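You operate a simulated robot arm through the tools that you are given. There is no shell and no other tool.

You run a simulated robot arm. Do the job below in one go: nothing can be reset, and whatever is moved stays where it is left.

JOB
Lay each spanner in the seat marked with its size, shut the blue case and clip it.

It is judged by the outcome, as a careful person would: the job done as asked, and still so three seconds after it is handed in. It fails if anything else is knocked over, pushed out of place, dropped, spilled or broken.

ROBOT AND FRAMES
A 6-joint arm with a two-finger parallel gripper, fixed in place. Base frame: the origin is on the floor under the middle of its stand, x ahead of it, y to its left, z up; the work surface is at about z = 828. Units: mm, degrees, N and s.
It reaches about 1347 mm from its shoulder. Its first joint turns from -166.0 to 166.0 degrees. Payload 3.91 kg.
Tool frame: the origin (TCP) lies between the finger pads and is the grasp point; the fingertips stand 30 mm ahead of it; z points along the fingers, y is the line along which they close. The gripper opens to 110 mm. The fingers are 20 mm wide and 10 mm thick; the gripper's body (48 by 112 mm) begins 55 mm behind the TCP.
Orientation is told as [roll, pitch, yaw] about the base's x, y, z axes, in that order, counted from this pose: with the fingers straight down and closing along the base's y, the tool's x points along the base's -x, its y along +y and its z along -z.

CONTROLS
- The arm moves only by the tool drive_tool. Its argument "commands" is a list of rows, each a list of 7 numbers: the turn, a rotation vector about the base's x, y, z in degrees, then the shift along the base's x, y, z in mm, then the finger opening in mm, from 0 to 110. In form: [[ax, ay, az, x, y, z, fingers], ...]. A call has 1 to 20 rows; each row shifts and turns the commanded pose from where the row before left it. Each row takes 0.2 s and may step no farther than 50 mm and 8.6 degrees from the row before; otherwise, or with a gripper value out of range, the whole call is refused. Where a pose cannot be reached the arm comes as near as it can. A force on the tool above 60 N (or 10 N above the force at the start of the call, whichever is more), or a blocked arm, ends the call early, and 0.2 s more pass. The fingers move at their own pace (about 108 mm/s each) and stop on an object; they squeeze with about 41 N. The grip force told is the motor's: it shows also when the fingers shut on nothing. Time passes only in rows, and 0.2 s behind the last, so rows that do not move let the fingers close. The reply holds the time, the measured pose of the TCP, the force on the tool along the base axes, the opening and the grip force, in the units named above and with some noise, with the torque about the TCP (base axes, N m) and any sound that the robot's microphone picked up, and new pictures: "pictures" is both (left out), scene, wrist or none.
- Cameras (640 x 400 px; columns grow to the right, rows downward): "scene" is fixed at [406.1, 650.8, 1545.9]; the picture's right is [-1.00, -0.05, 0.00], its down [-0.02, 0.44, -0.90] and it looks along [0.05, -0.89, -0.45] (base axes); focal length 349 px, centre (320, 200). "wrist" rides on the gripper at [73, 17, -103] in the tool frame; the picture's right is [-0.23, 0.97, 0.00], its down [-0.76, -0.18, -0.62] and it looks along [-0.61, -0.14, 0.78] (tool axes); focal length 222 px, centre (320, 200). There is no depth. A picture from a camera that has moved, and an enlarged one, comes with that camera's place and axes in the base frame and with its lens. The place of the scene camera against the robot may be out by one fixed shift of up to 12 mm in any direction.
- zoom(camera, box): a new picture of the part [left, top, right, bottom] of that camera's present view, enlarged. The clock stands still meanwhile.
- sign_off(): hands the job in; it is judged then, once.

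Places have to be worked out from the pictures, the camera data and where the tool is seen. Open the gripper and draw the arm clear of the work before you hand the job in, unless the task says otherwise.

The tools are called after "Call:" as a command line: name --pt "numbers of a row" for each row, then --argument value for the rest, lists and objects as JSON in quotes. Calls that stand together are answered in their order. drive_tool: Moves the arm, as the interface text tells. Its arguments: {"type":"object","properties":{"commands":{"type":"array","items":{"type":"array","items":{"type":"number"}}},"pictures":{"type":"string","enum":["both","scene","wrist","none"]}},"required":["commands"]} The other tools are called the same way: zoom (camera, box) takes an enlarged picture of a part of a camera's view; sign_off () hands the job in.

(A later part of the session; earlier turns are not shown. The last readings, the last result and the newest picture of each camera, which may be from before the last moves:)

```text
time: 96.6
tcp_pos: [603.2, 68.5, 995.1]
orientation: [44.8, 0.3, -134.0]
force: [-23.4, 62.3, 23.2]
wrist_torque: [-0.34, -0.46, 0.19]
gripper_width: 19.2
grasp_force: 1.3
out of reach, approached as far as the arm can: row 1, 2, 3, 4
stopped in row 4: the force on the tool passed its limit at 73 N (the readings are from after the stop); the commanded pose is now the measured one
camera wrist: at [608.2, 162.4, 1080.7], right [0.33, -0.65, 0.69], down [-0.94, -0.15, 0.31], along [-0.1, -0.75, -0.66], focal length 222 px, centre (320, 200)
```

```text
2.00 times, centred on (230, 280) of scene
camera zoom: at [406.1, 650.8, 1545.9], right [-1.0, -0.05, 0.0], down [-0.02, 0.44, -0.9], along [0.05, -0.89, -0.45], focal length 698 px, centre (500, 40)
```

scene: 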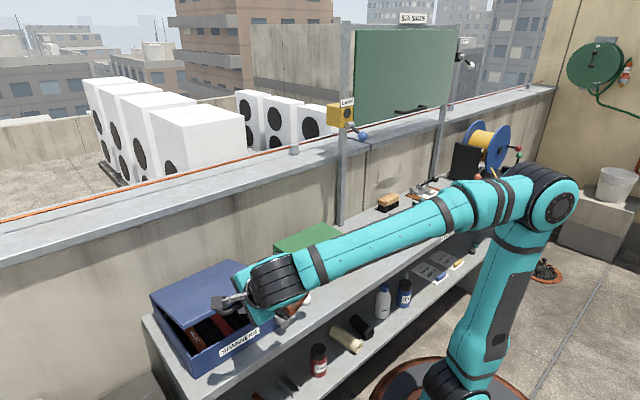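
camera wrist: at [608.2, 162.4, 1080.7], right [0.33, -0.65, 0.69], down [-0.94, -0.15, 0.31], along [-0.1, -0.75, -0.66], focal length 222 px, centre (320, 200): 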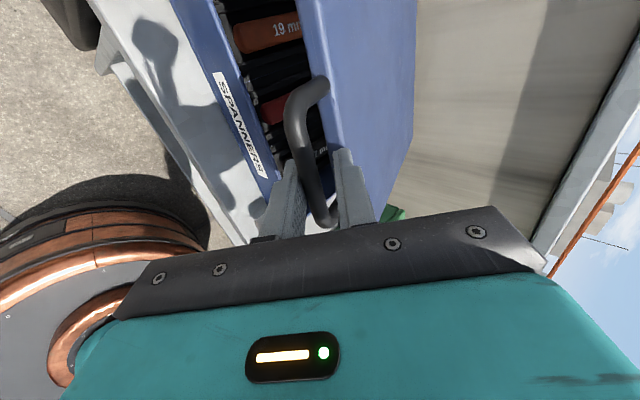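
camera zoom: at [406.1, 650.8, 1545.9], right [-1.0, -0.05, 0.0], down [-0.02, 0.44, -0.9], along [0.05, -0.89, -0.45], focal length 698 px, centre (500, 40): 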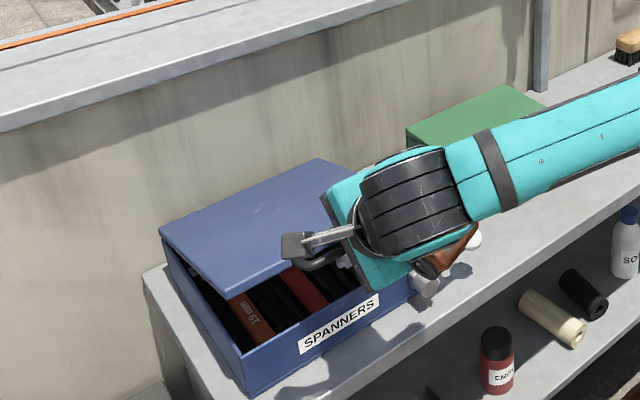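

The arm ran into a joint limit and started to press on the handle. I back up to the last good pose at once.

Call:
drive_tool --pt "0 0 -0.4 1.5 4 7 18" --pt "0 0 -0.5 1.5 4 7 18" --pt "0 0 0 1 2.6 7 18" --pt "0 0 0 0 0 0 18" --pictures "both"

Call:
zoom --camera "wrist" --box '[200, 60, 500, 240]'

```text
time: 97.6
tcp_pos: [607.8, 74.4, 1013.3]
orientation: [44.7, 0.0, -135.3]
force: [0.0, 1.0, -1.5]
wrist_torque: [0.05, 0.05, 0.0]
gripper_width: 18.8
grasp_force: 0.4
camera wrist: at [615.9, 169.4, 1098.8], right [0.33, -0.65, 0.69], down [-0.94, -0.13, 0.32], along [-0.11, -0.75, -0.66], focal length 222 px, centre (320, 200)
```

scene: 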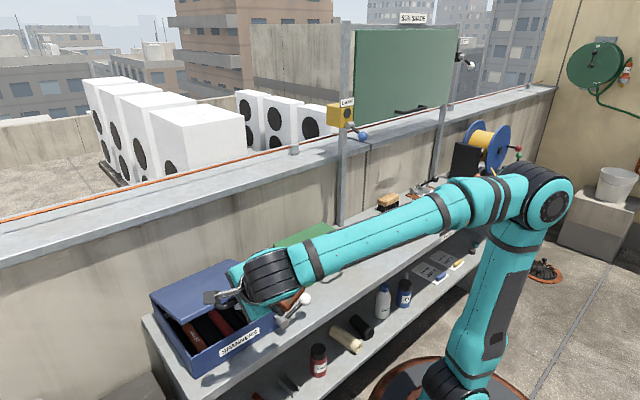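
wrist: 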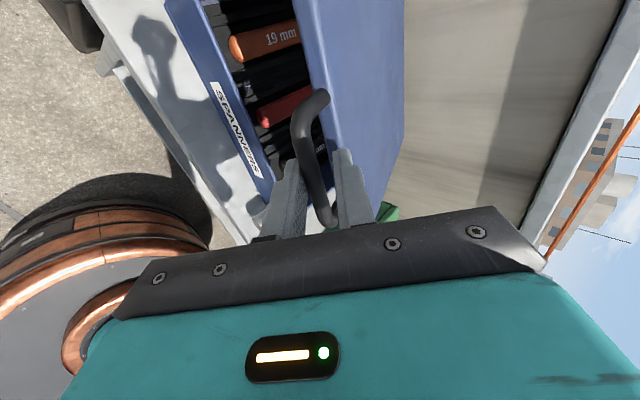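

```text
2.13 times, centred on (350, 150) of wrist
camera zoom: at [615.9, 169.4, 1098.8], right [0.33, -0.65, 0.69], down [-0.94, -0.13, 0.32], along [-0.11, -0.75, -0.66], focal length 474 px, centre (256, 307)
```

zoom: 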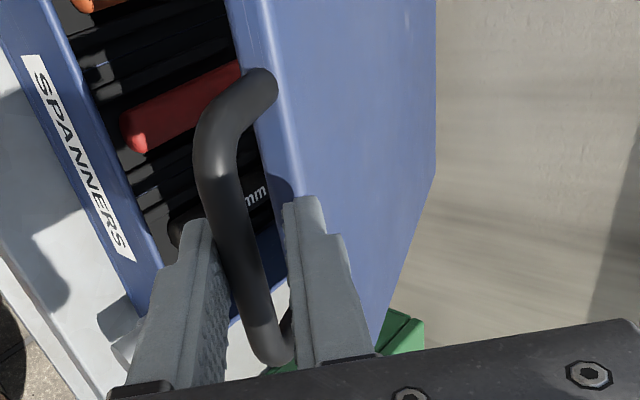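

No load now. The 45° tilt seems to hit a wrist limit here, so I rotate the tool about the bar to a steeper 20° tilt, keeping the bar caged, and narrow the cage to 15 mm.

Call:
drive_tool --pt "4.42 4.42 0 0.4 -0.4 2 16" --pt "4.42 4.42 0 0.4 -0.4 2 16" --pt "4.42 4.42 0 0.4 -0.4 2 16" --pt "4.42 4.42 0 0.4 -0.4 2 16" --pt "0 0 0 0 0 0 16" --pictures "both"

Call:
zoom --camera "wrist" --box '[200, 60, 500, 240]'

Call:
zoom --camera "scene" --box '[140, 180, 320, 380]'

```text
time: 98.8
tcp_pos: [610.0, 72.9, 1023.0]
orientation: [19.7, -0.1, -135.3]
force: [-0.7, 0.8, -0.1]
wrist_torque: [-0.01, 0.03, 0.02]
gripper_width: 16.9
grasp_force: 1.2
camera wrist: at [647.2, 137.5, 1124.7], right [0.48, -0.81, 0.33], down [-0.81, -0.27, 0.53], along [-0.34, -0.52, -0.78], focal length 222 px, centre (320, 200)
```

scene: 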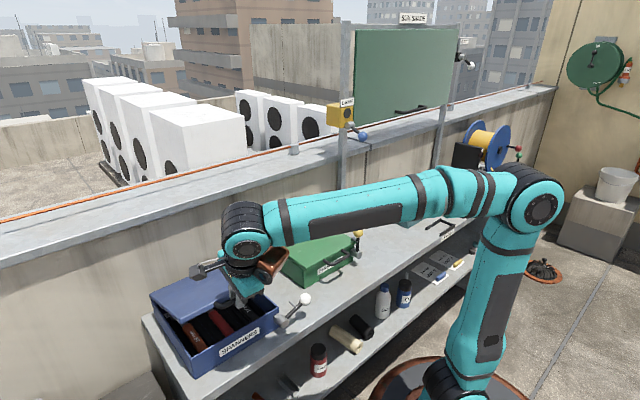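
wrist: 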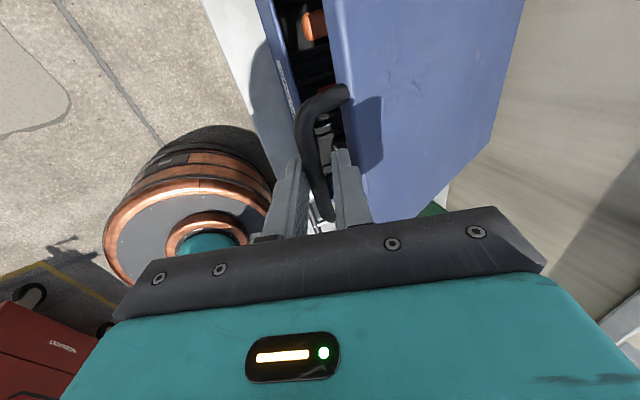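

```text
2.13 times, centred on (350, 150) of wrist
camera zoom: at [647.2, 137.5, 1124.7], right [0.48, -0.81, 0.33], down [-0.81, -0.27, 0.53], along [-0.34, -0.52, -0.78], focal length 474 px, centre (256, 307)
```

zoom: 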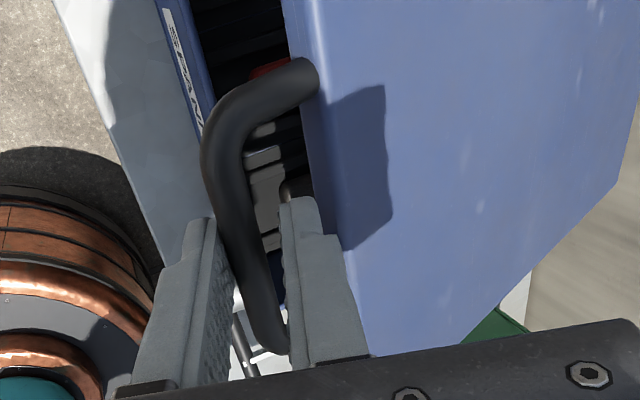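

```text
2.00 times, centred on (230, 280) of scene
camera zoom: at [406.1, 650.8, 1545.9], right [-1.0, -0.05, 0.0], down [-0.02, 0.44, -0.9], along [0.05, -0.89, -0.45], focal length 698 px, centre (500, 40)
```

zoom: 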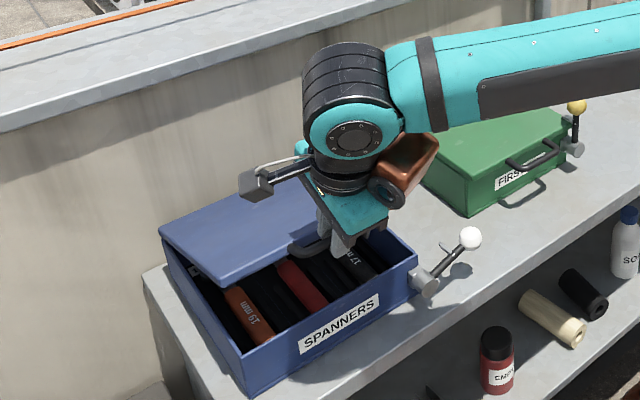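

That pose is reachable and unloaded. I continue lowering the lid with the 20° tilt.

Call:
drive_tool --pt "0 0 0 -3.6 3.6 -14.7 16" --pt "0 0 0 -3.6 3.6 -14.7 16" --pt "0 0 0 -2.5 2.5 -14.9 16" --pt "0 0 0 0 0 0 16" --pictures "both"

Call:
zoom --camera "wrist" --box '[200, 60, 500, 240]'

Call:
zoom --camera "scene" --box '[140, 180, 320, 380]'

```text
time: 99.8
tcp_pos: [598.7, 82.7, 977.5]
orientation: [19.7, -0.1, -135.3]
force: [-0.9, 2.1, -0.6]
wrist_torque: [0.05, 0.0, 0.03]
gripper_width: 17.1
grasp_force: 1.6
camera wrist: at [637.4, 147.6, 1080.4], right [0.48, -0.81, 0.33], down [-0.81, -0.27, 0.53], along [-0.34, -0.52, -0.78], focal length 222 px, centre (320, 200)
```

scene: 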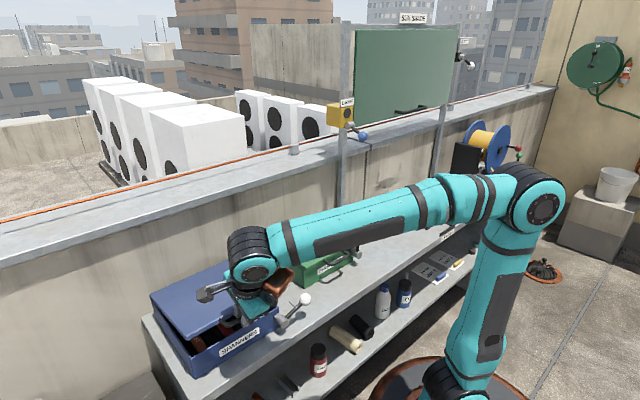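
wrist: 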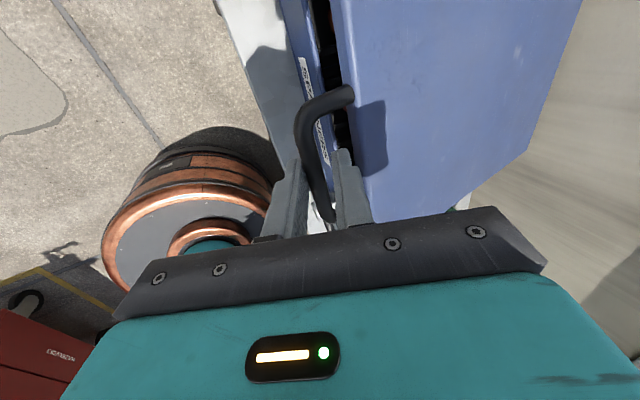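

```text
2.13 times, centred on (350, 150) of wrist
camera zoom: at [637.4, 147.6, 1080.4], right [0.48, -0.81, 0.33], down [-0.81, -0.27, 0.53], along [-0.34, -0.52, -0.78], focal length 474 px, centre (256, 307)
```

zoom: 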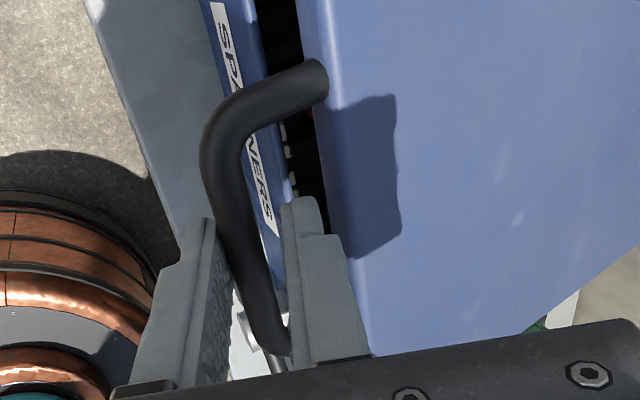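

```text
2.00 times, centred on (230, 280) of scene
camera zoom: at [406.1, 650.8, 1545.9], right [-1.0, -0.05, 0.0], down [-0.02, 0.44, -0.9], along [0.05, -0.89, -0.45], focal length 698 px, centre (500, 40)
```

zoom: 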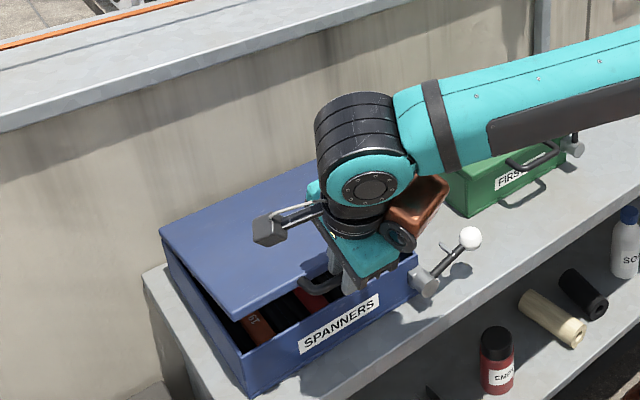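

Call:
drive_tool --pt "0 0 0 -1.5 1.5 -11.9 16" --pt "0 0 0 -1.5 1.5 -11.9 16" --pt "0 0 0 -0.8 0.8 -10 16" --pt "0 0 0 0 0 0 16" --pictures "both"

Call:
zoom --camera "wrist" --box '[200, 60, 500, 240]'

Call:
zoom --camera "scene" --box '[140, 180, 320, 380]'

```text
time: 100.8
tcp_pos: [596.3, 85.9, 945.0]
orientation: [19.7, -0.1, -135.3]
force: [-4.2, 4.0, -0.6]
wrist_torque: [0.04, 0.07, 0.02]
gripper_width: 18.7
grasp_force: 2.4
camera wrist: at [633.7, 151.3, 1046.5], right [0.48, -0.81, 0.33], down [-0.81, -0.27, 0.53], along [-0.34, -0.52, -0.78], focal length 222 px, centre (320, 200)
```

scene: 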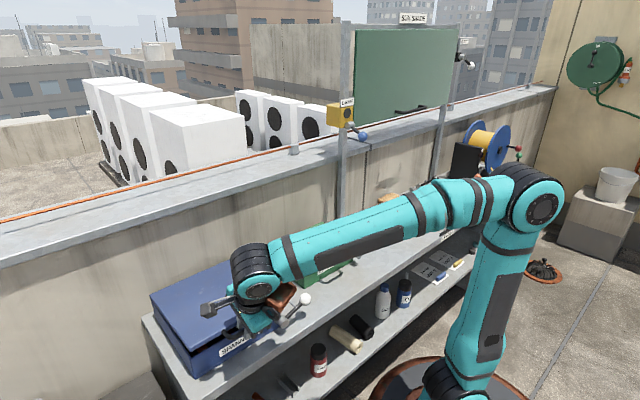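
wrist: 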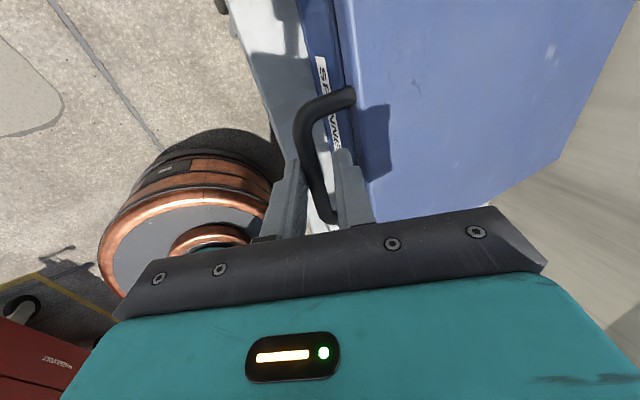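

```text
2.13 times, centred on (350, 150) of wrist
camera zoom: at [633.7, 151.3, 1046.5], right [0.48, -0.81, 0.33], down [-0.81, -0.27, 0.53], along [-0.34, -0.52, -0.78], focal length 474 px, centre (256, 307)
```

zoom: 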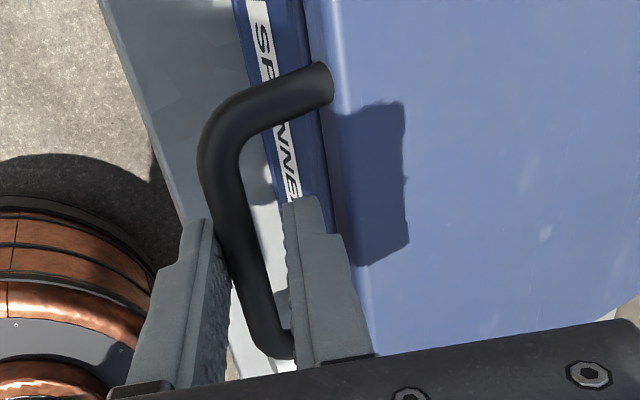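

```text
2.00 times, centred on (230, 280) of scene
camera zoom: at [406.1, 650.8, 1545.9], right [-1.0, -0.05, 0.0], down [-0.02, 0.44, -0.9], along [0.05, -0.89, -0.45], focal length 698 px, centre (500, 40)
```

zoom: 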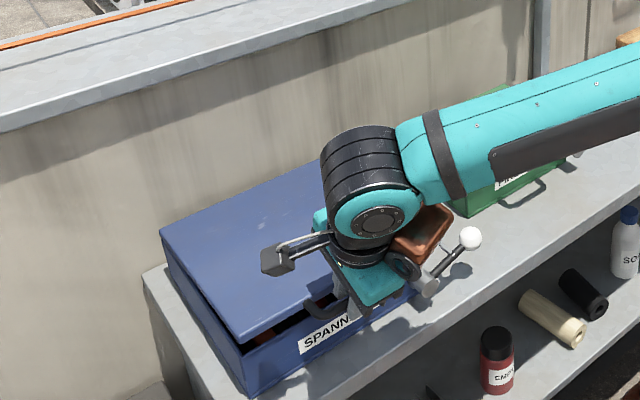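

The lid is almost shut. I lower the last bit in small steps, watching the force.

Call:
drive_tool --pt "0 0 0 -0.5 0.5 -8 16" --pt "0 0 0 -0.3 0.3 -8 16" --pt "0 0 0 0 0 0 16" --pictures "both"

Call:
zoom --camera "wrist" --box '[200, 60, 500, 240]'

Call:
zoom --camera "scene" --box '[140, 180, 320, 380]'

```text
time: 101.6
tcp_pos: [595.2, 87.2, 927.7]
orientation: [19.8, -0.1, -135.3]
force: [-2.7, 5.9, -0.9]
wrist_torque: [0.06, 0.04, 0.04]
gripper_width: 18.6
grasp_force: 2.9
camera wrist: at [632.7, 152.3, 1030.8], right [0.48, -0.81, 0.33], down [-0.81, -0.27, 0.53], along [-0.34, -0.52, -0.78], focal length 222 px, centre (320, 200)
```

scene: 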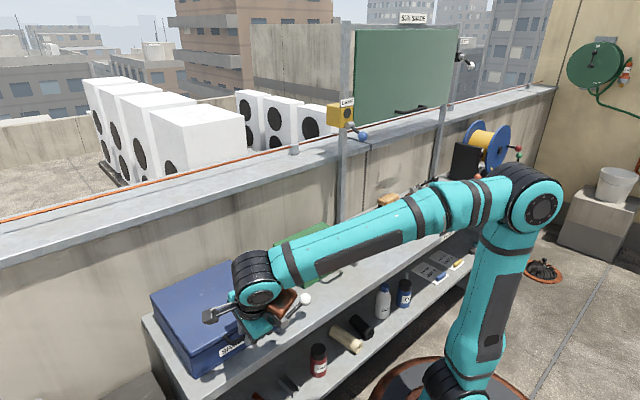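
wrist: 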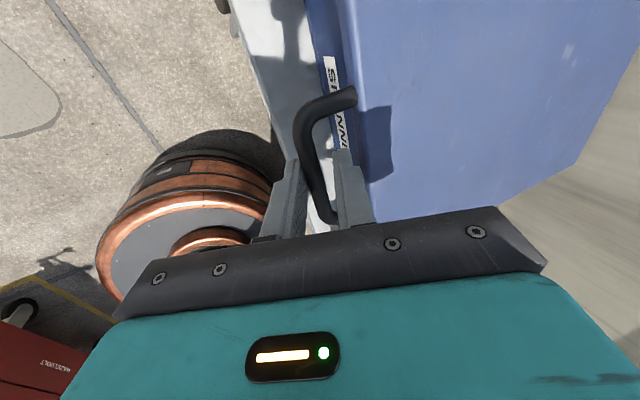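

```text
2.13 times, centred on (350, 150) of wrist
camera zoom: at [632.7, 152.3, 1030.8], right [0.48, -0.81, 0.33], down [-0.81, -0.27, 0.53], along [-0.34, -0.52, -0.78], focal length 474 px, centre (256, 307)
```

zoom: 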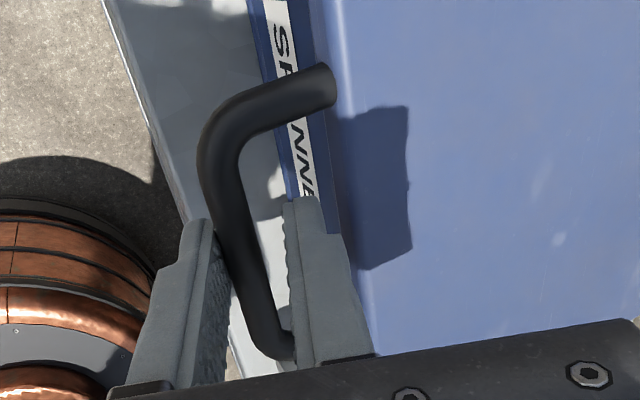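

```text
2.00 times, centred on (230, 280) of scene
camera zoom: at [406.1, 650.8, 1545.9], right [-1.0, -0.05, 0.0], down [-0.02, 0.44, -0.9], along [0.05, -0.89, -0.45], focal length 698 px, centre (500, 40)
```

zoom: 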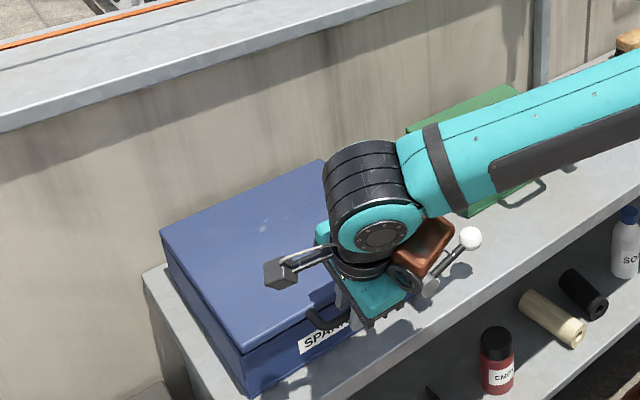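

Call:
drive_tool --pt "0 0 0 0 0 -5 16" --pt "0 0 0 0 0 -5 16" --pt "0 0 0 0 0 0 16" --pictures "both"

Call:
zoom --camera "wrist" --box '[200, 0, 500, 240]'

Call:
zoom --camera "scene" --box '[140, 220, 260, 380]'

```text
time: 102.4
tcp_pos: [595.6, 88.6, 918.1]
orientation: [19.7, -0.1, -135.3]
force: [-3.3, 7.1, -1.6]
wrist_torque: [0.07, 0.12, 0.06]
gripper_width: 19.6
grasp_force: 3.3
camera wrist: at [632.4, 152.1, 1020.7], right [0.48, -0.81, 0.33], down [-0.81, -0.27, 0.53], along [-0.34, -0.52, -0.78], focal length 222 px, centre (320, 200)
```

scene: 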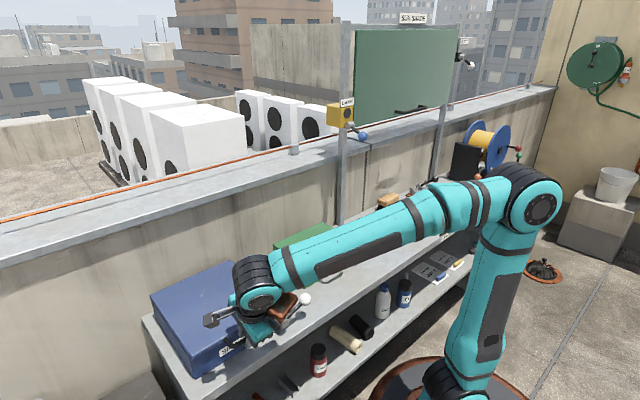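
wrist: 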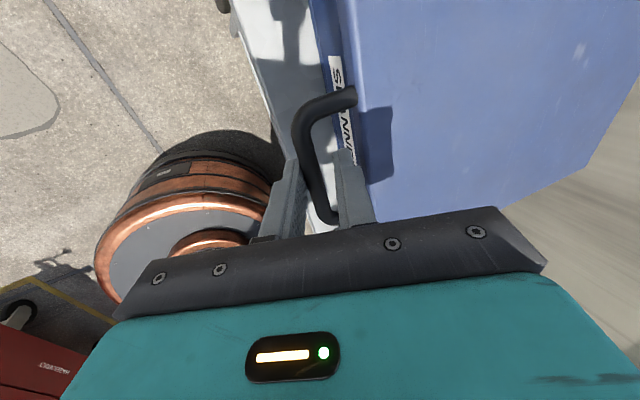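

```text
1.67 times, centred on (350, 120) of wrist
camera zoom: at [632.4, 152.1, 1020.7], right [0.48, -0.81, 0.33], down [-0.81, -0.27, 0.53], along [-0.34, -0.52, -0.78], focal length 370 px, centre (270, 333)
```

zoom: 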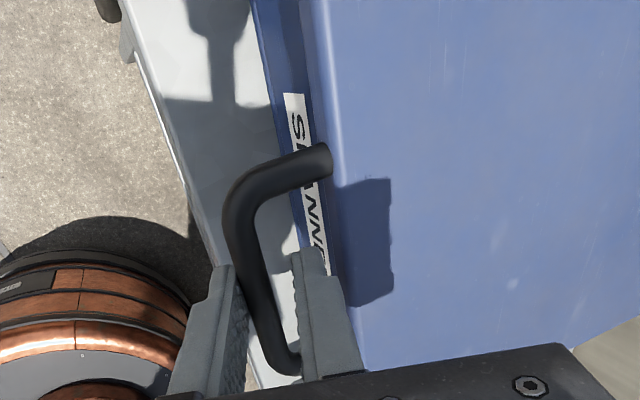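

```text
2.50 times, centred on (200, 300) of scene
camera zoom: at [406.1, 650.8, 1545.9], right [-1.0, -0.05, 0.0], down [-0.02, 0.44, -0.9], along [0.05, -0.89, -0.45], focal length 872 px, centre (620, -50)
```

zoom: 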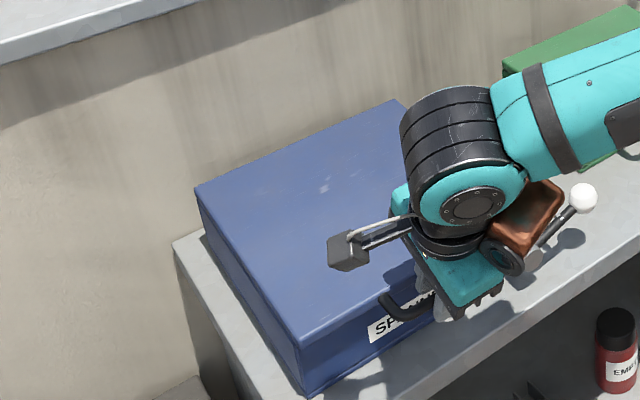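

Call:
drive_tool --pt "0 0 0 0 0 -4 18" --pt "0 0 0 0 0 -3 20" --pt "0 0 0 0 0 0 20" --pictures "wrist"

Call:
zoom --camera "scene" --box '[140, 220, 260, 380]'

```text
time: 103.2
tcp_pos: [595.4, 86.5, 910.8]
orientation: [19.7, -0.1, -135.3]
force: [-0.1, -0.4, -0.2]
wrist_torque: [-0.01, 0.0, -0.04]
gripper_width: 19.8
grasp_force: 0.0
camera wrist: at [632.7, 151.4, 1013.5], right [0.48, -0.81, 0.33], down [-0.81, -0.27, 0.53], along [-0.34, -0.52, -0.78], focal length 222 px, centre (320, 200)
```

wrist: 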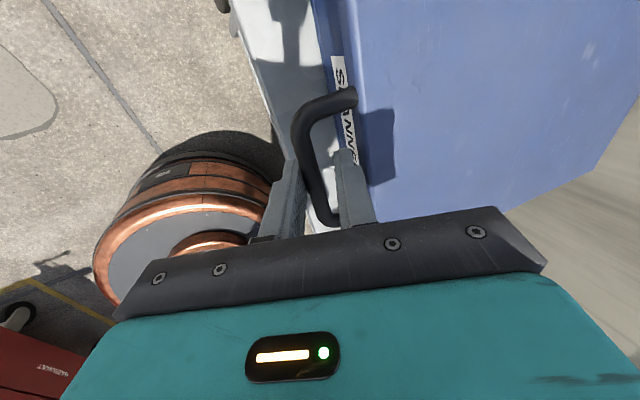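

```text
2.50 times, centred on (200, 300) of scene
camera zoom: at [406.1, 650.8, 1545.9], right [-1.0, -0.05, 0.0], down [-0.02, 0.44, -0.9], along [0.05, -0.89, -0.45], focal length 872 px, centre (620, -50)
```

zoom: 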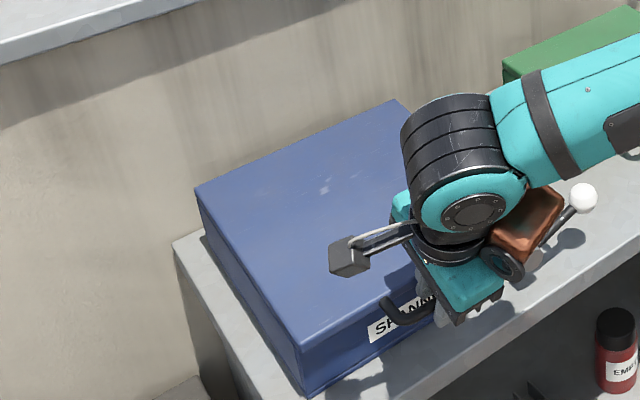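

The force has gone: the lid rests on the rim. I open slightly and withdraw straight back along the fingers.

Call:
drive_tool --pt "0 0 0 0 0 0 24" --pt "0 0 0 -3 3 12 24" --pt "0 0 0 -6 6 24 24" --pt "0 0 0 -9 9 36 24" --pt "0 0 0 -15 15 40 24" --pt "0 0 0 -20 20 30 24" --pt "0 0 0 0 0 0 24" --pictures "both"

Call:
zoom --camera "scene" --box '[140, 200, 320, 380]'

Call:
zoom --camera "wrist" --box '[200, 0, 520, 240]'

```text
time: 104.8
tcp_pos: [542.6, 139.2, 1053.9]
orientation: [19.8, -0.1, -135.4]
force: [0.9, -1.0, -0.4]
wrist_torque: [-0.01, -0.03, 0.0]
gripper_width: 23.9
grasp_force: 0.0
camera wrist: at [579.1, 204.8, 1156.1], right [0.48, -0.81, 0.33], down [-0.81, -0.27, 0.53], along [-0.34, -0.52, -0.78], focal length 222 px, centre (320, 200)
```

scene: 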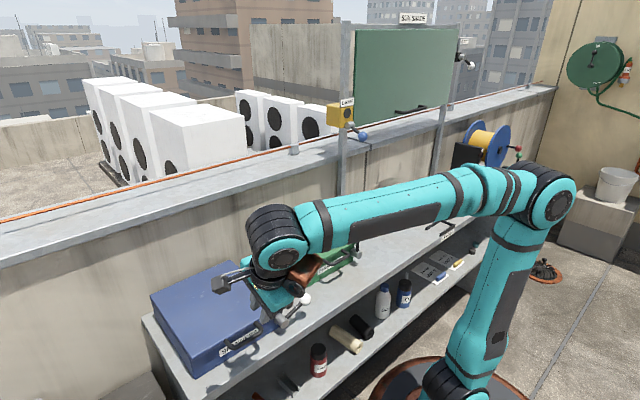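
wrist: 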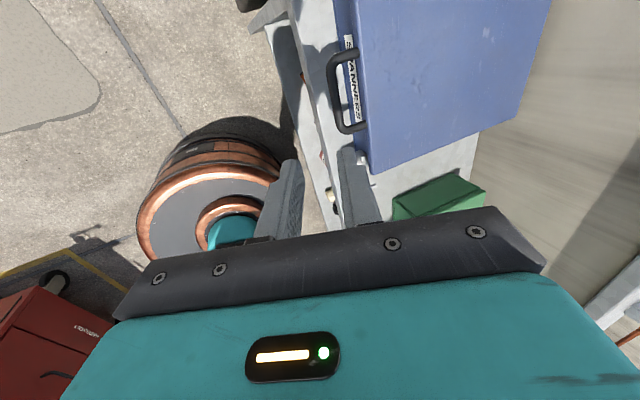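

```text
2.22 times, centred on (230, 290) of scene
camera zoom: at [406.1, 650.8, 1545.9], right [-1.0, -0.05, 0.0], down [-0.02, 0.44, -0.9], along [0.05, -0.89, -0.45], focal length 775 px, centre (520, 0)
```

zoom: 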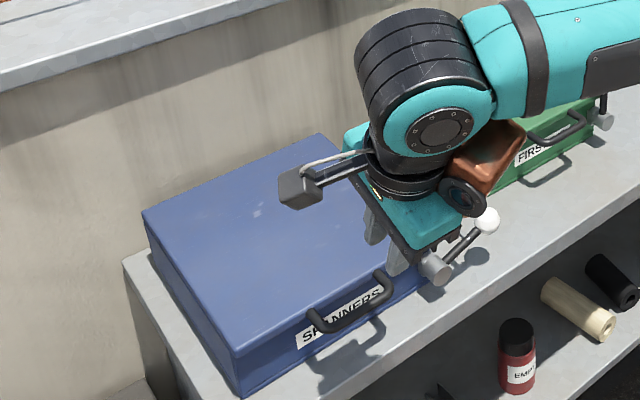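

```text
1.67 times, centred on (360, 120) of wrist
camera zoom: at [579.1, 204.8, 1156.1], right [0.48, -0.81, 0.33], down [-0.81, -0.27, 0.53], along [-0.34, -0.52, -0.78], focal length 370 px, centre (253, 333)
```

zoom: 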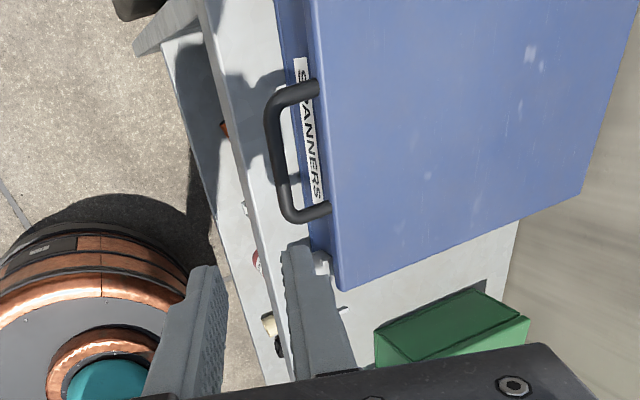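

The lid is shut. Next is the clip: the lever lies over to the right and must be swung upright like the green case's. I bring the tool upright and move over the white ball, to grip it front-to-back so it can turn in the fingers.

Call:
drive_tool --pt "4.7 4.7 0 0 0 10 50" --pt "4.7 4.7 0 0 -10 0 50" --pt "4.6 4.6 0 -5 -20 0 50" --pt "0 0 0.4 -12 -40 -5 50" --pt "0 0 0 -12 -40 -10 50" --pt "0 0 0 -12 -40 -15 50" --pt "0 0 0 -12 -38 -20 50" --pt "0 0 0 0 0 0 50" --pictures "both"

Call:
zoom --camera "wrist" --box '[180, 20, 480, 240]'

Call:
zoom --camera "scene" --box '[150, 200, 330, 380]'

```text
time: 106.6
tcp_pos: [489.4, -49.6, 1012.6]
orientation: [-0.2, -0.2, -134.9]
force: [0.4, -0.5, -0.3]
wrist_torque: [0.01, 0.0, 0.04]
gripper_width: 49.9
grasp_force: 0.1
camera wrist: at [551.3, -9.9, 1114.5], right [0.53, -0.85, 0.0], down [-0.66, -0.41, 0.63], along [-0.53, -0.33, -0.78], focal length 222 px, centre (320, 200)
```

scene: 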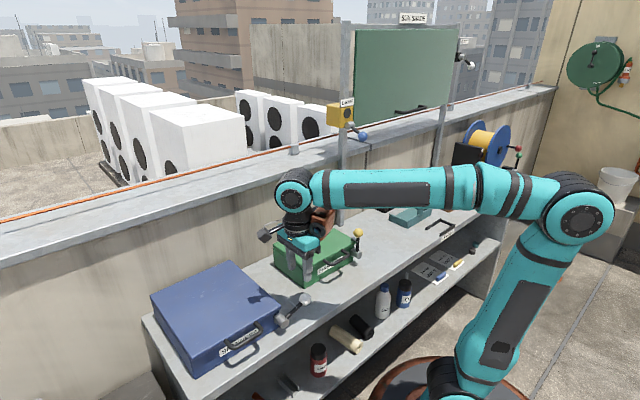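
wrist: 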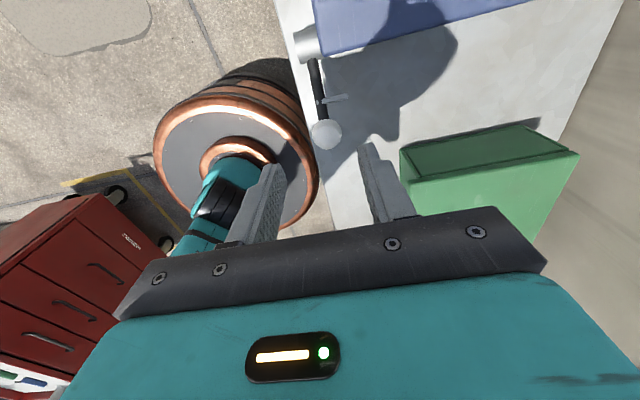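

```text
1.82 times, centred on (330, 130) of wrist
camera zoom: at [551.3, -9.9, 1114.5], right [0.53, -0.85, 0.0], down [-0.66, -0.41, 0.63], along [-0.53, -0.33, -0.78], focal length 404 px, centre (302, 327)
```

zoom: 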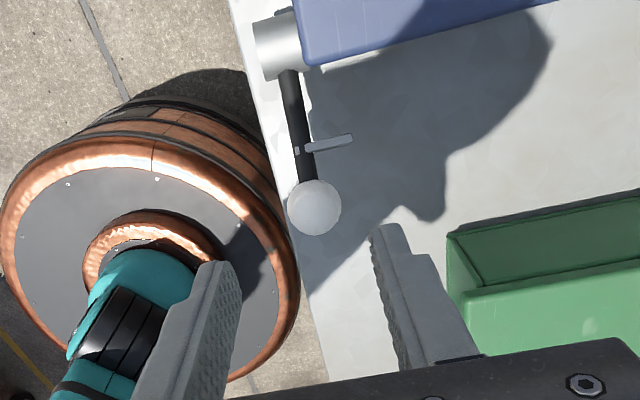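

```text
2.22 times, centred on (240, 290) of scene
camera zoom: at [406.1, 650.8, 1545.9], right [-1.0, -0.05, 0.0], down [-0.02, 0.44, -0.9], along [0.05, -0.89, -0.45], focal length 775 px, centre (498, 0)
```

zoom: 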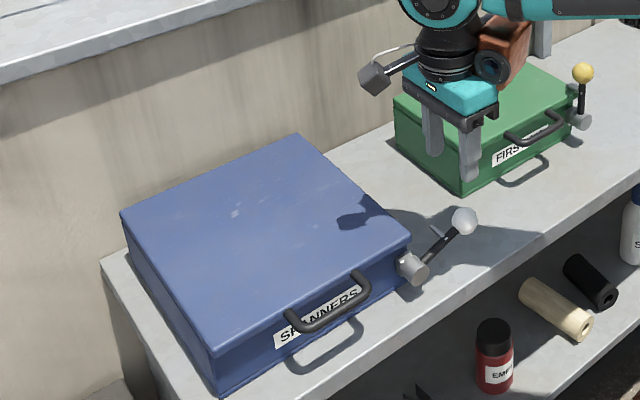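

Ball centre works out at about w=293, s=384, z=892, and the pivot at w≈367, z≈866. I lower over the ball with the fingers in front of and behind it.

Call:
drive_tool --pt "0 0 0 -5.4 -7.3 -35 50" --pt "0 0 0 -5.4 -7.3 -35 50" --pt "0 0 0 0 0 -25 50" --pt "0 0 0 0 0 -10 50" --pt "0 0 0 0 0 0 50" --pictures "both"

Call:
zoom --camera "wrist" --box '[180, 20, 480, 240]'

Call:
zoom --camera "scene" --box '[220, 230, 340, 350]'

```text
time: 107.8
tcp_pos: [477.8, -64.7, 907.2]
orientation: [-0.1, -0.2, -135.0]
force: [0.9, -0.4, -0.8]
wrist_torque: [-0.01, 0.02, -0.02]
gripper_width: 50.3
grasp_force: 0.1
camera wrist: at [540.8, -23.2, 1010.0], right [0.53, -0.85, 0.0], down [-0.66, -0.41, 0.63], along [-0.53, -0.33, -0.78], focal length 222 px, centre (320, 200)
```

scene: 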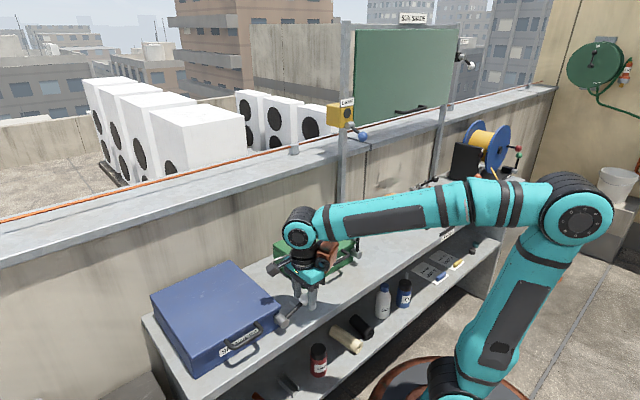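
wrist: 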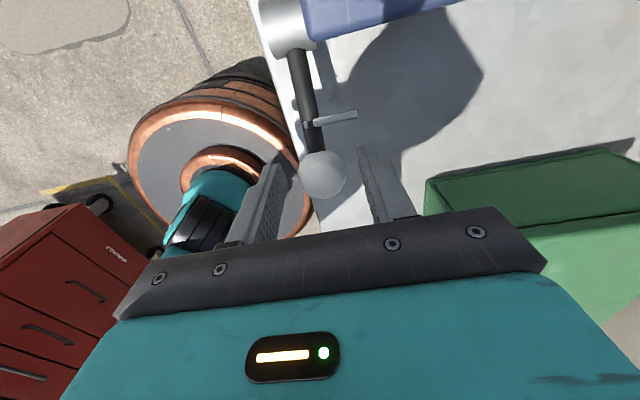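

```text
1.82 times, centred on (330, 130) of wrist
camera zoom: at [540.8, -23.2, 1010.0], right [0.53, -0.85, 0.0], down [-0.66, -0.41, 0.63], along [-0.53, -0.33, -0.78], focal length 404 px, centre (302, 327)
```

zoom: 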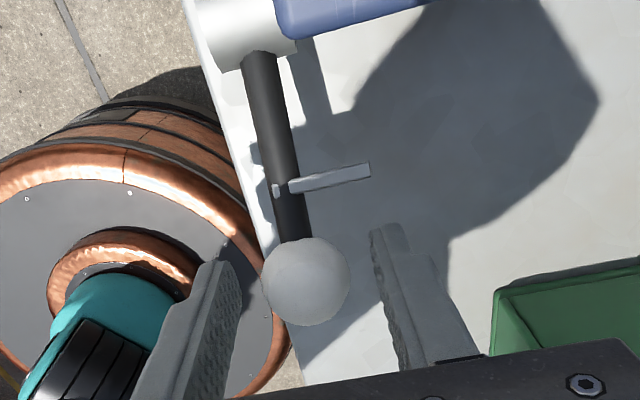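

```text
3.33 times, centred on (280, 290) of scene
camera zoom: at [406.1, 650.8, 1545.9], right [-1.0, -0.05, 0.0], down [-0.02, 0.44, -0.9], along [0.05, -0.89, -0.45], focal length 1163 px, centre (453, -100)
```

zoom: 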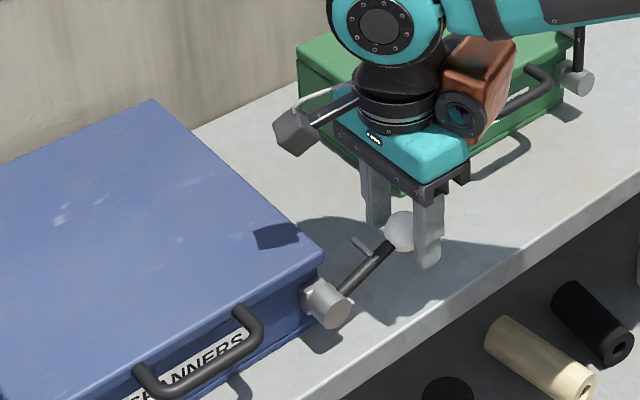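

The ball is centred between the fingers, about 14 mm below the TCP. I close on it.

Call:
drive_tool --pt "0 0 0 0 0 0 36" --pt "0 0 0 0 0 0 20" --pt "0 0 0 0 0 0 20" --pt "0 0 0 0 0 0 20" --pictures "wrist"

Call:
zoom --camera "wrist" --box '[180, 20, 480, 240]'

```text
time: 108.8
tcp_pos: [479.1, -64.4, 907.3]
orientation: [0.0, -0.2, -134.9]
force: [12.9, -10.7, 0.5]
wrist_torque: [-0.15, -0.29, 0.02]
gripper_width: 31.9
grasp_force: 45.2
camera wrist: at [541.5, -23.8, 1010.1], right [0.53, -0.85, 0.0], down [-0.66, -0.41, 0.63], along [-0.53, -0.33, -0.78], focal length 222 px, centre (320, 200)
```

wrist: 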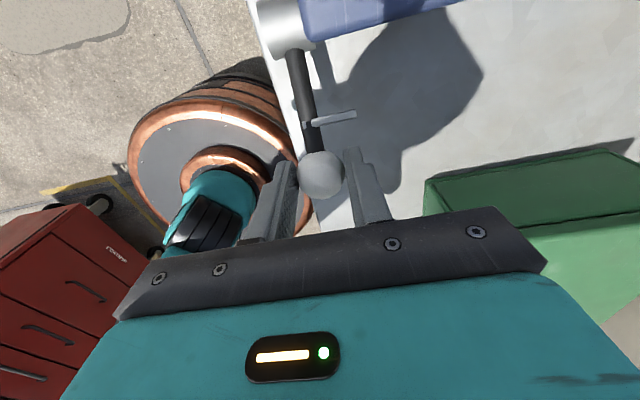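

```text
1.82 times, centred on (330, 130) of wrist
camera zoom: at [541.5, -23.8, 1010.1], right [0.53, -0.85, 0.0], down [-0.66, -0.41, 0.63], along [-0.53, -0.33, -0.78], focal length 404 px, centre (302, 327)
```

zoom: 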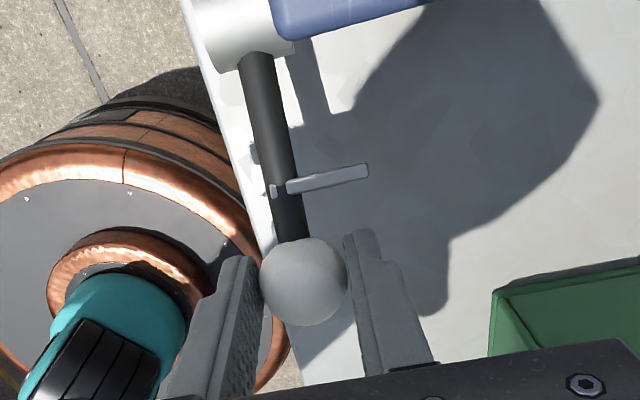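

Gripped at 31.9 mm with a small front/back bias; I shift 1 mm to relieve it and start swinging the lever up in small steps, watching forces.

Call:
drive_tool --pt "0 0 0 0.8 -0.8 0 20" --pt "0 0 0 2 2 6 20" --pt "0 0 0 2 2 5.9 20" --pt "0 0 0 0 0 0 20" --pictures "wrist"

```text
time: 109.8
tcp_pos: [482.7, -60.3, 919.4]
orientation: [-0.1, -0.2, -134.9]
force: [-5.2, -8.1, -13.0]
wrist_torque: [-0.98, 0.93, 0.01]
gripper_width: 31.9
grasp_force: 44.9
camera wrist: at [545.5, -19.9, 1022.2], right [0.53, -0.85, 0.0], down [-0.66, -0.41, 0.63], along [-0.53, -0.33, -0.78], focal length 222 px, centre (320, 200)
```

wrist: 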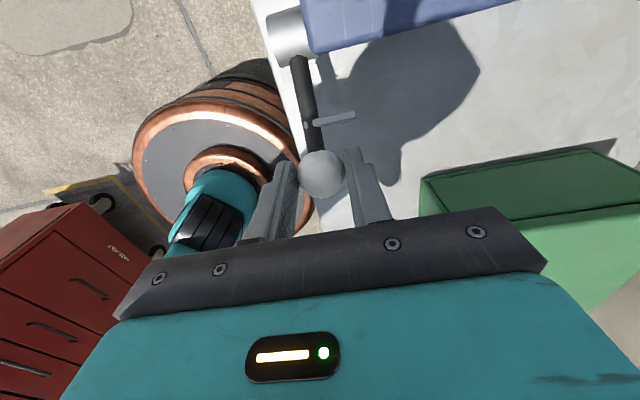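

The lever turns with a steady ~16 N resistance and little sideways load. I continue the arc.

Call:
drive_tool --pt "0 0 0 2.7 2.7 5.7 20" --pt "0 0 0 2.8 2.8 5.4 20" --pt "0 0 0 3.3 3.3 5 20" --pt "0 0 0 3.5 3.5 4.6 20" --pt "0 0 0 0 0 0 20" --pictures "both"

Call:
zoom --camera "scene" --box '[220, 230, 340, 350]'

```text
time: 111.0
tcp_pos: [494.5, -48.2, 940.1]
orientation: [0.0, -0.2, -134.9]
force: [-12.9, -7.7, -5.1]
wrist_torque: [-0.91, 1.12, 0.0]
gripper_width: 31.8
grasp_force: 44.7
camera wrist: at [557.8, -7.5, 1043.5], right [0.53, -0.85, 0.0], down [-0.66, -0.41, 0.63], along [-0.53, -0.33, -0.78], focal length 222 px, centre (320, 200)
```

scene: 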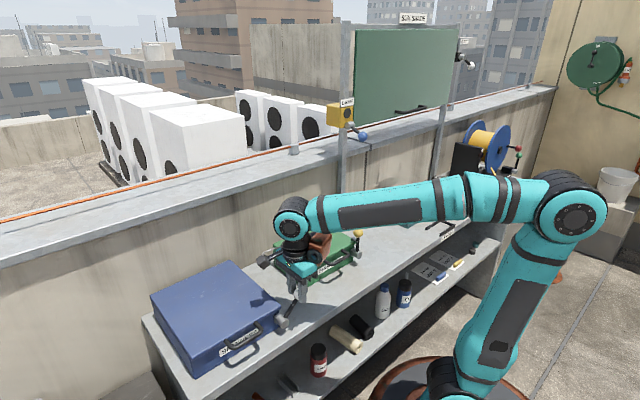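
wrist: 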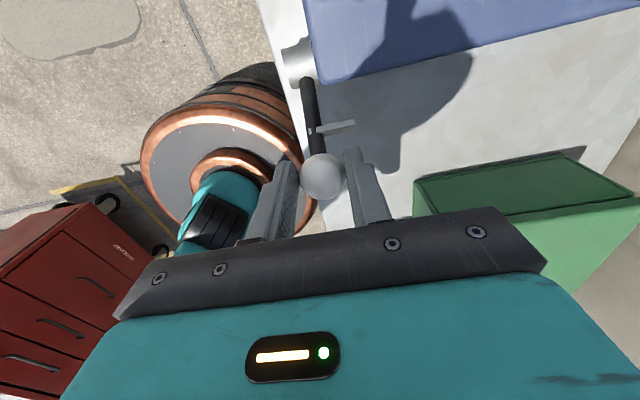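

```text
3.33 times, centred on (280, 290) of scene
camera zoom: at [406.1, 650.8, 1545.9], right [-1.0, -0.05, 0.0], down [-0.02, 0.44, -0.9], along [0.05, -0.89, -0.45], focal length 1163 px, centre (453, -100)
```

zoom: 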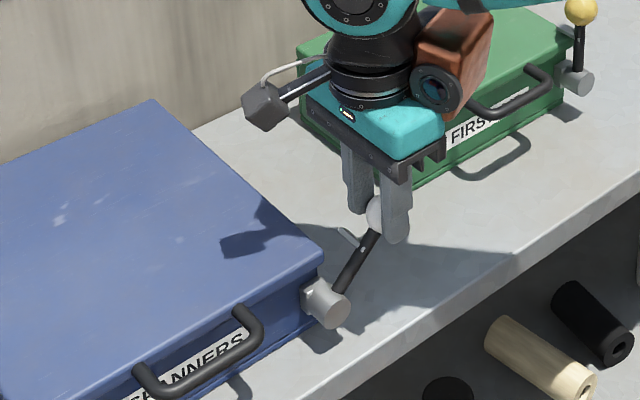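

Call:
drive_tool --pt "0 0 0 3.9 3.9 4.2 20" --pt "0 0 0 4 4 3.8 20" --pt "0 0 0 4.3 4.3 3.1 20" --pt "0 0 0 4.4 4.4 2.7 20" --pt "0 0 0 0 0 0 20" --pictures "both"

Call:
zoom --camera "scene" --box '[220, 230, 340, 350]'

Call:
zoom --camera "wrist" --box '[220, 20, 440, 220]'

```text
time: 112.2
tcp_pos: [513.4, -30.3, 955.4]
orientation: [0.0, -0.1, -134.8]
force: [-4.7, 7.3, 0.4]
wrist_torque: [0.27, 0.09, -0.09]
gripper_width: 29.7
grasp_force: 44.9
camera wrist: at [575.0, 9.8, 1057.8], right [0.53, -0.85, 0.0], down [-0.66, -0.41, 0.62], along [-0.53, -0.33, -0.78], focal length 222 px, centre (320, 200)
```

scene: 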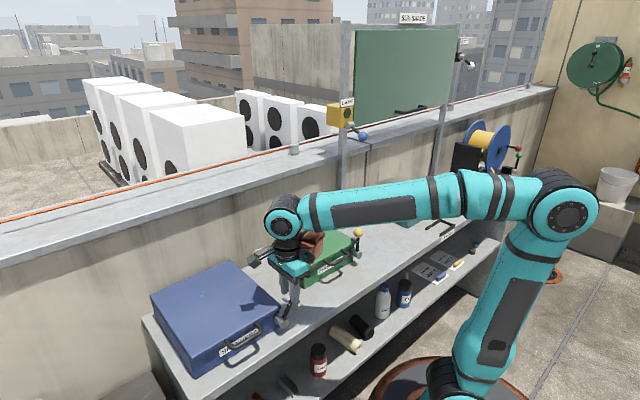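
wrist: 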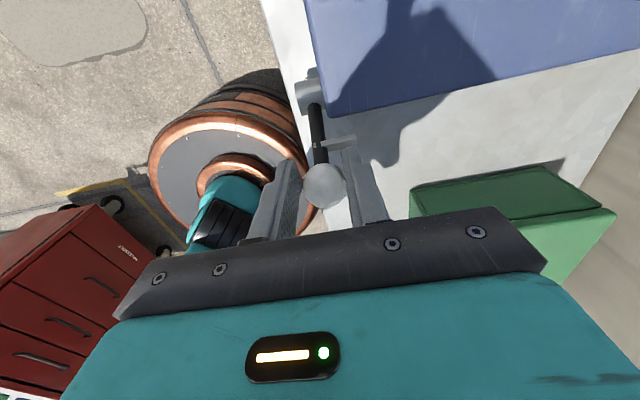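

```text
3.33 times, centred on (280, 290) of scene
camera zoom: at [406.1, 650.8, 1545.9], right [-1.0, -0.05, 0.0], down [-0.02, 0.44, -0.9], along [0.05, -0.89, -0.45], focal length 1163 px, centre (453, -100)
```

zoom: 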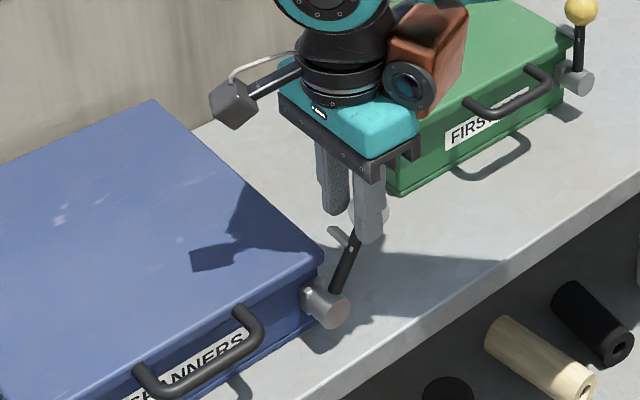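

```text
2.00 times, centred on (330, 120) of wrist
camera zoom: at [575.0, 9.8, 1057.8], right [0.53, -0.85, 0.0], down [-0.66, -0.41, 0.62], along [-0.53, -0.33, -0.78], focal length 444 px, centre (300, 360)
```

zoom: 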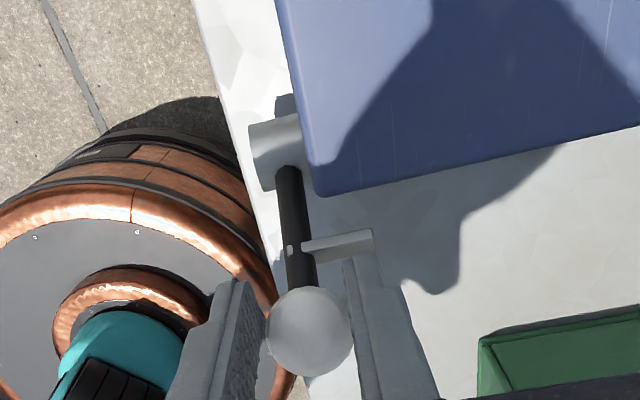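

The ball slipped in the grip at about 31° from upright. I open, lift off and re-check the lever; I'll push the ball the rest of the way from its right side with closed fingers.

Call:
drive_tool --pt "0 0 0 0 0 0 50" --pt "0 0 0 0 0 0 50" --pt "0 0 0 0 0 25 50" --pt "0 0 0 0 0 35 50" --pt "0 0 0 0 0 0 50" --pictures "both"

Call:
zoom --camera "scene" --box '[220, 230, 340, 350]'

Call:
zoom --camera "wrist" --box '[220, 20, 440, 220]'

```text
time: 113.4
tcp_pos: [513.4, -31.7, 1014.4]
orientation: [-0.1, -0.1, -134.9]
force: [-0.1, 0.0, 0.3]
wrist_torque: [0.03, -0.02, 0.02]
gripper_width: 50.0
grasp_force: 0.1
camera wrist: at [575.3, 9.2, 1117.6], right [0.53, -0.85, 0.0], down [-0.66, -0.41, 0.63], along [-0.53, -0.33, -0.78], focal length 222 px, centre (320, 200)
```

scene: 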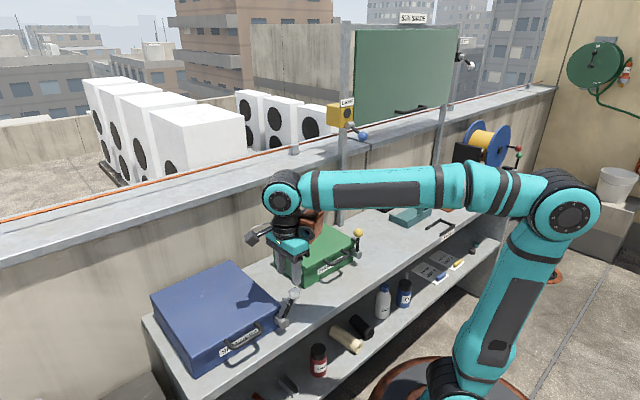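
wrist: 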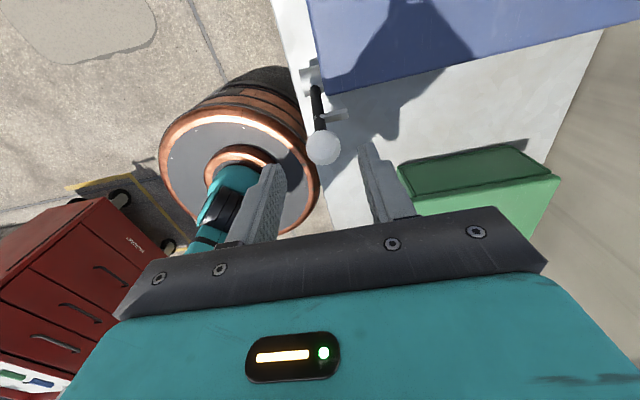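

```text
3.33 times, centred on (280, 290) of scene
camera zoom: at [406.1, 650.8, 1545.9], right [-1.0, -0.05, 0.0], down [-0.02, 0.44, -0.9], along [0.05, -0.89, -0.45], focal length 1163 px, centre (453, -100)
```

zoom: 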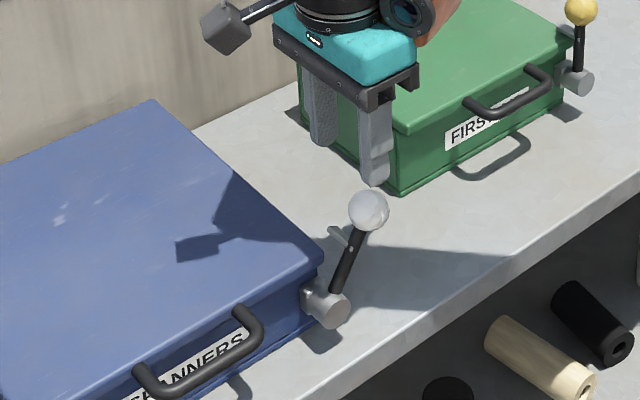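

```text
2.00 times, centred on (330, 120) of wrist
camera zoom: at [575.3, 9.2, 1117.6], right [0.53, -0.85, 0.0], down [-0.66, -0.41, 0.63], along [-0.53, -0.33, -0.78], focal length 444 px, centre (300, 360)
```

zoom: 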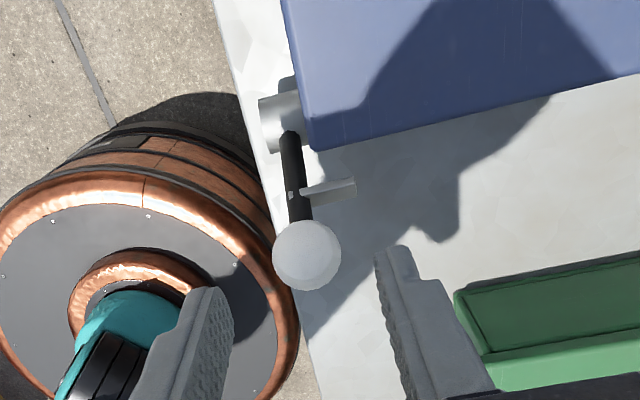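

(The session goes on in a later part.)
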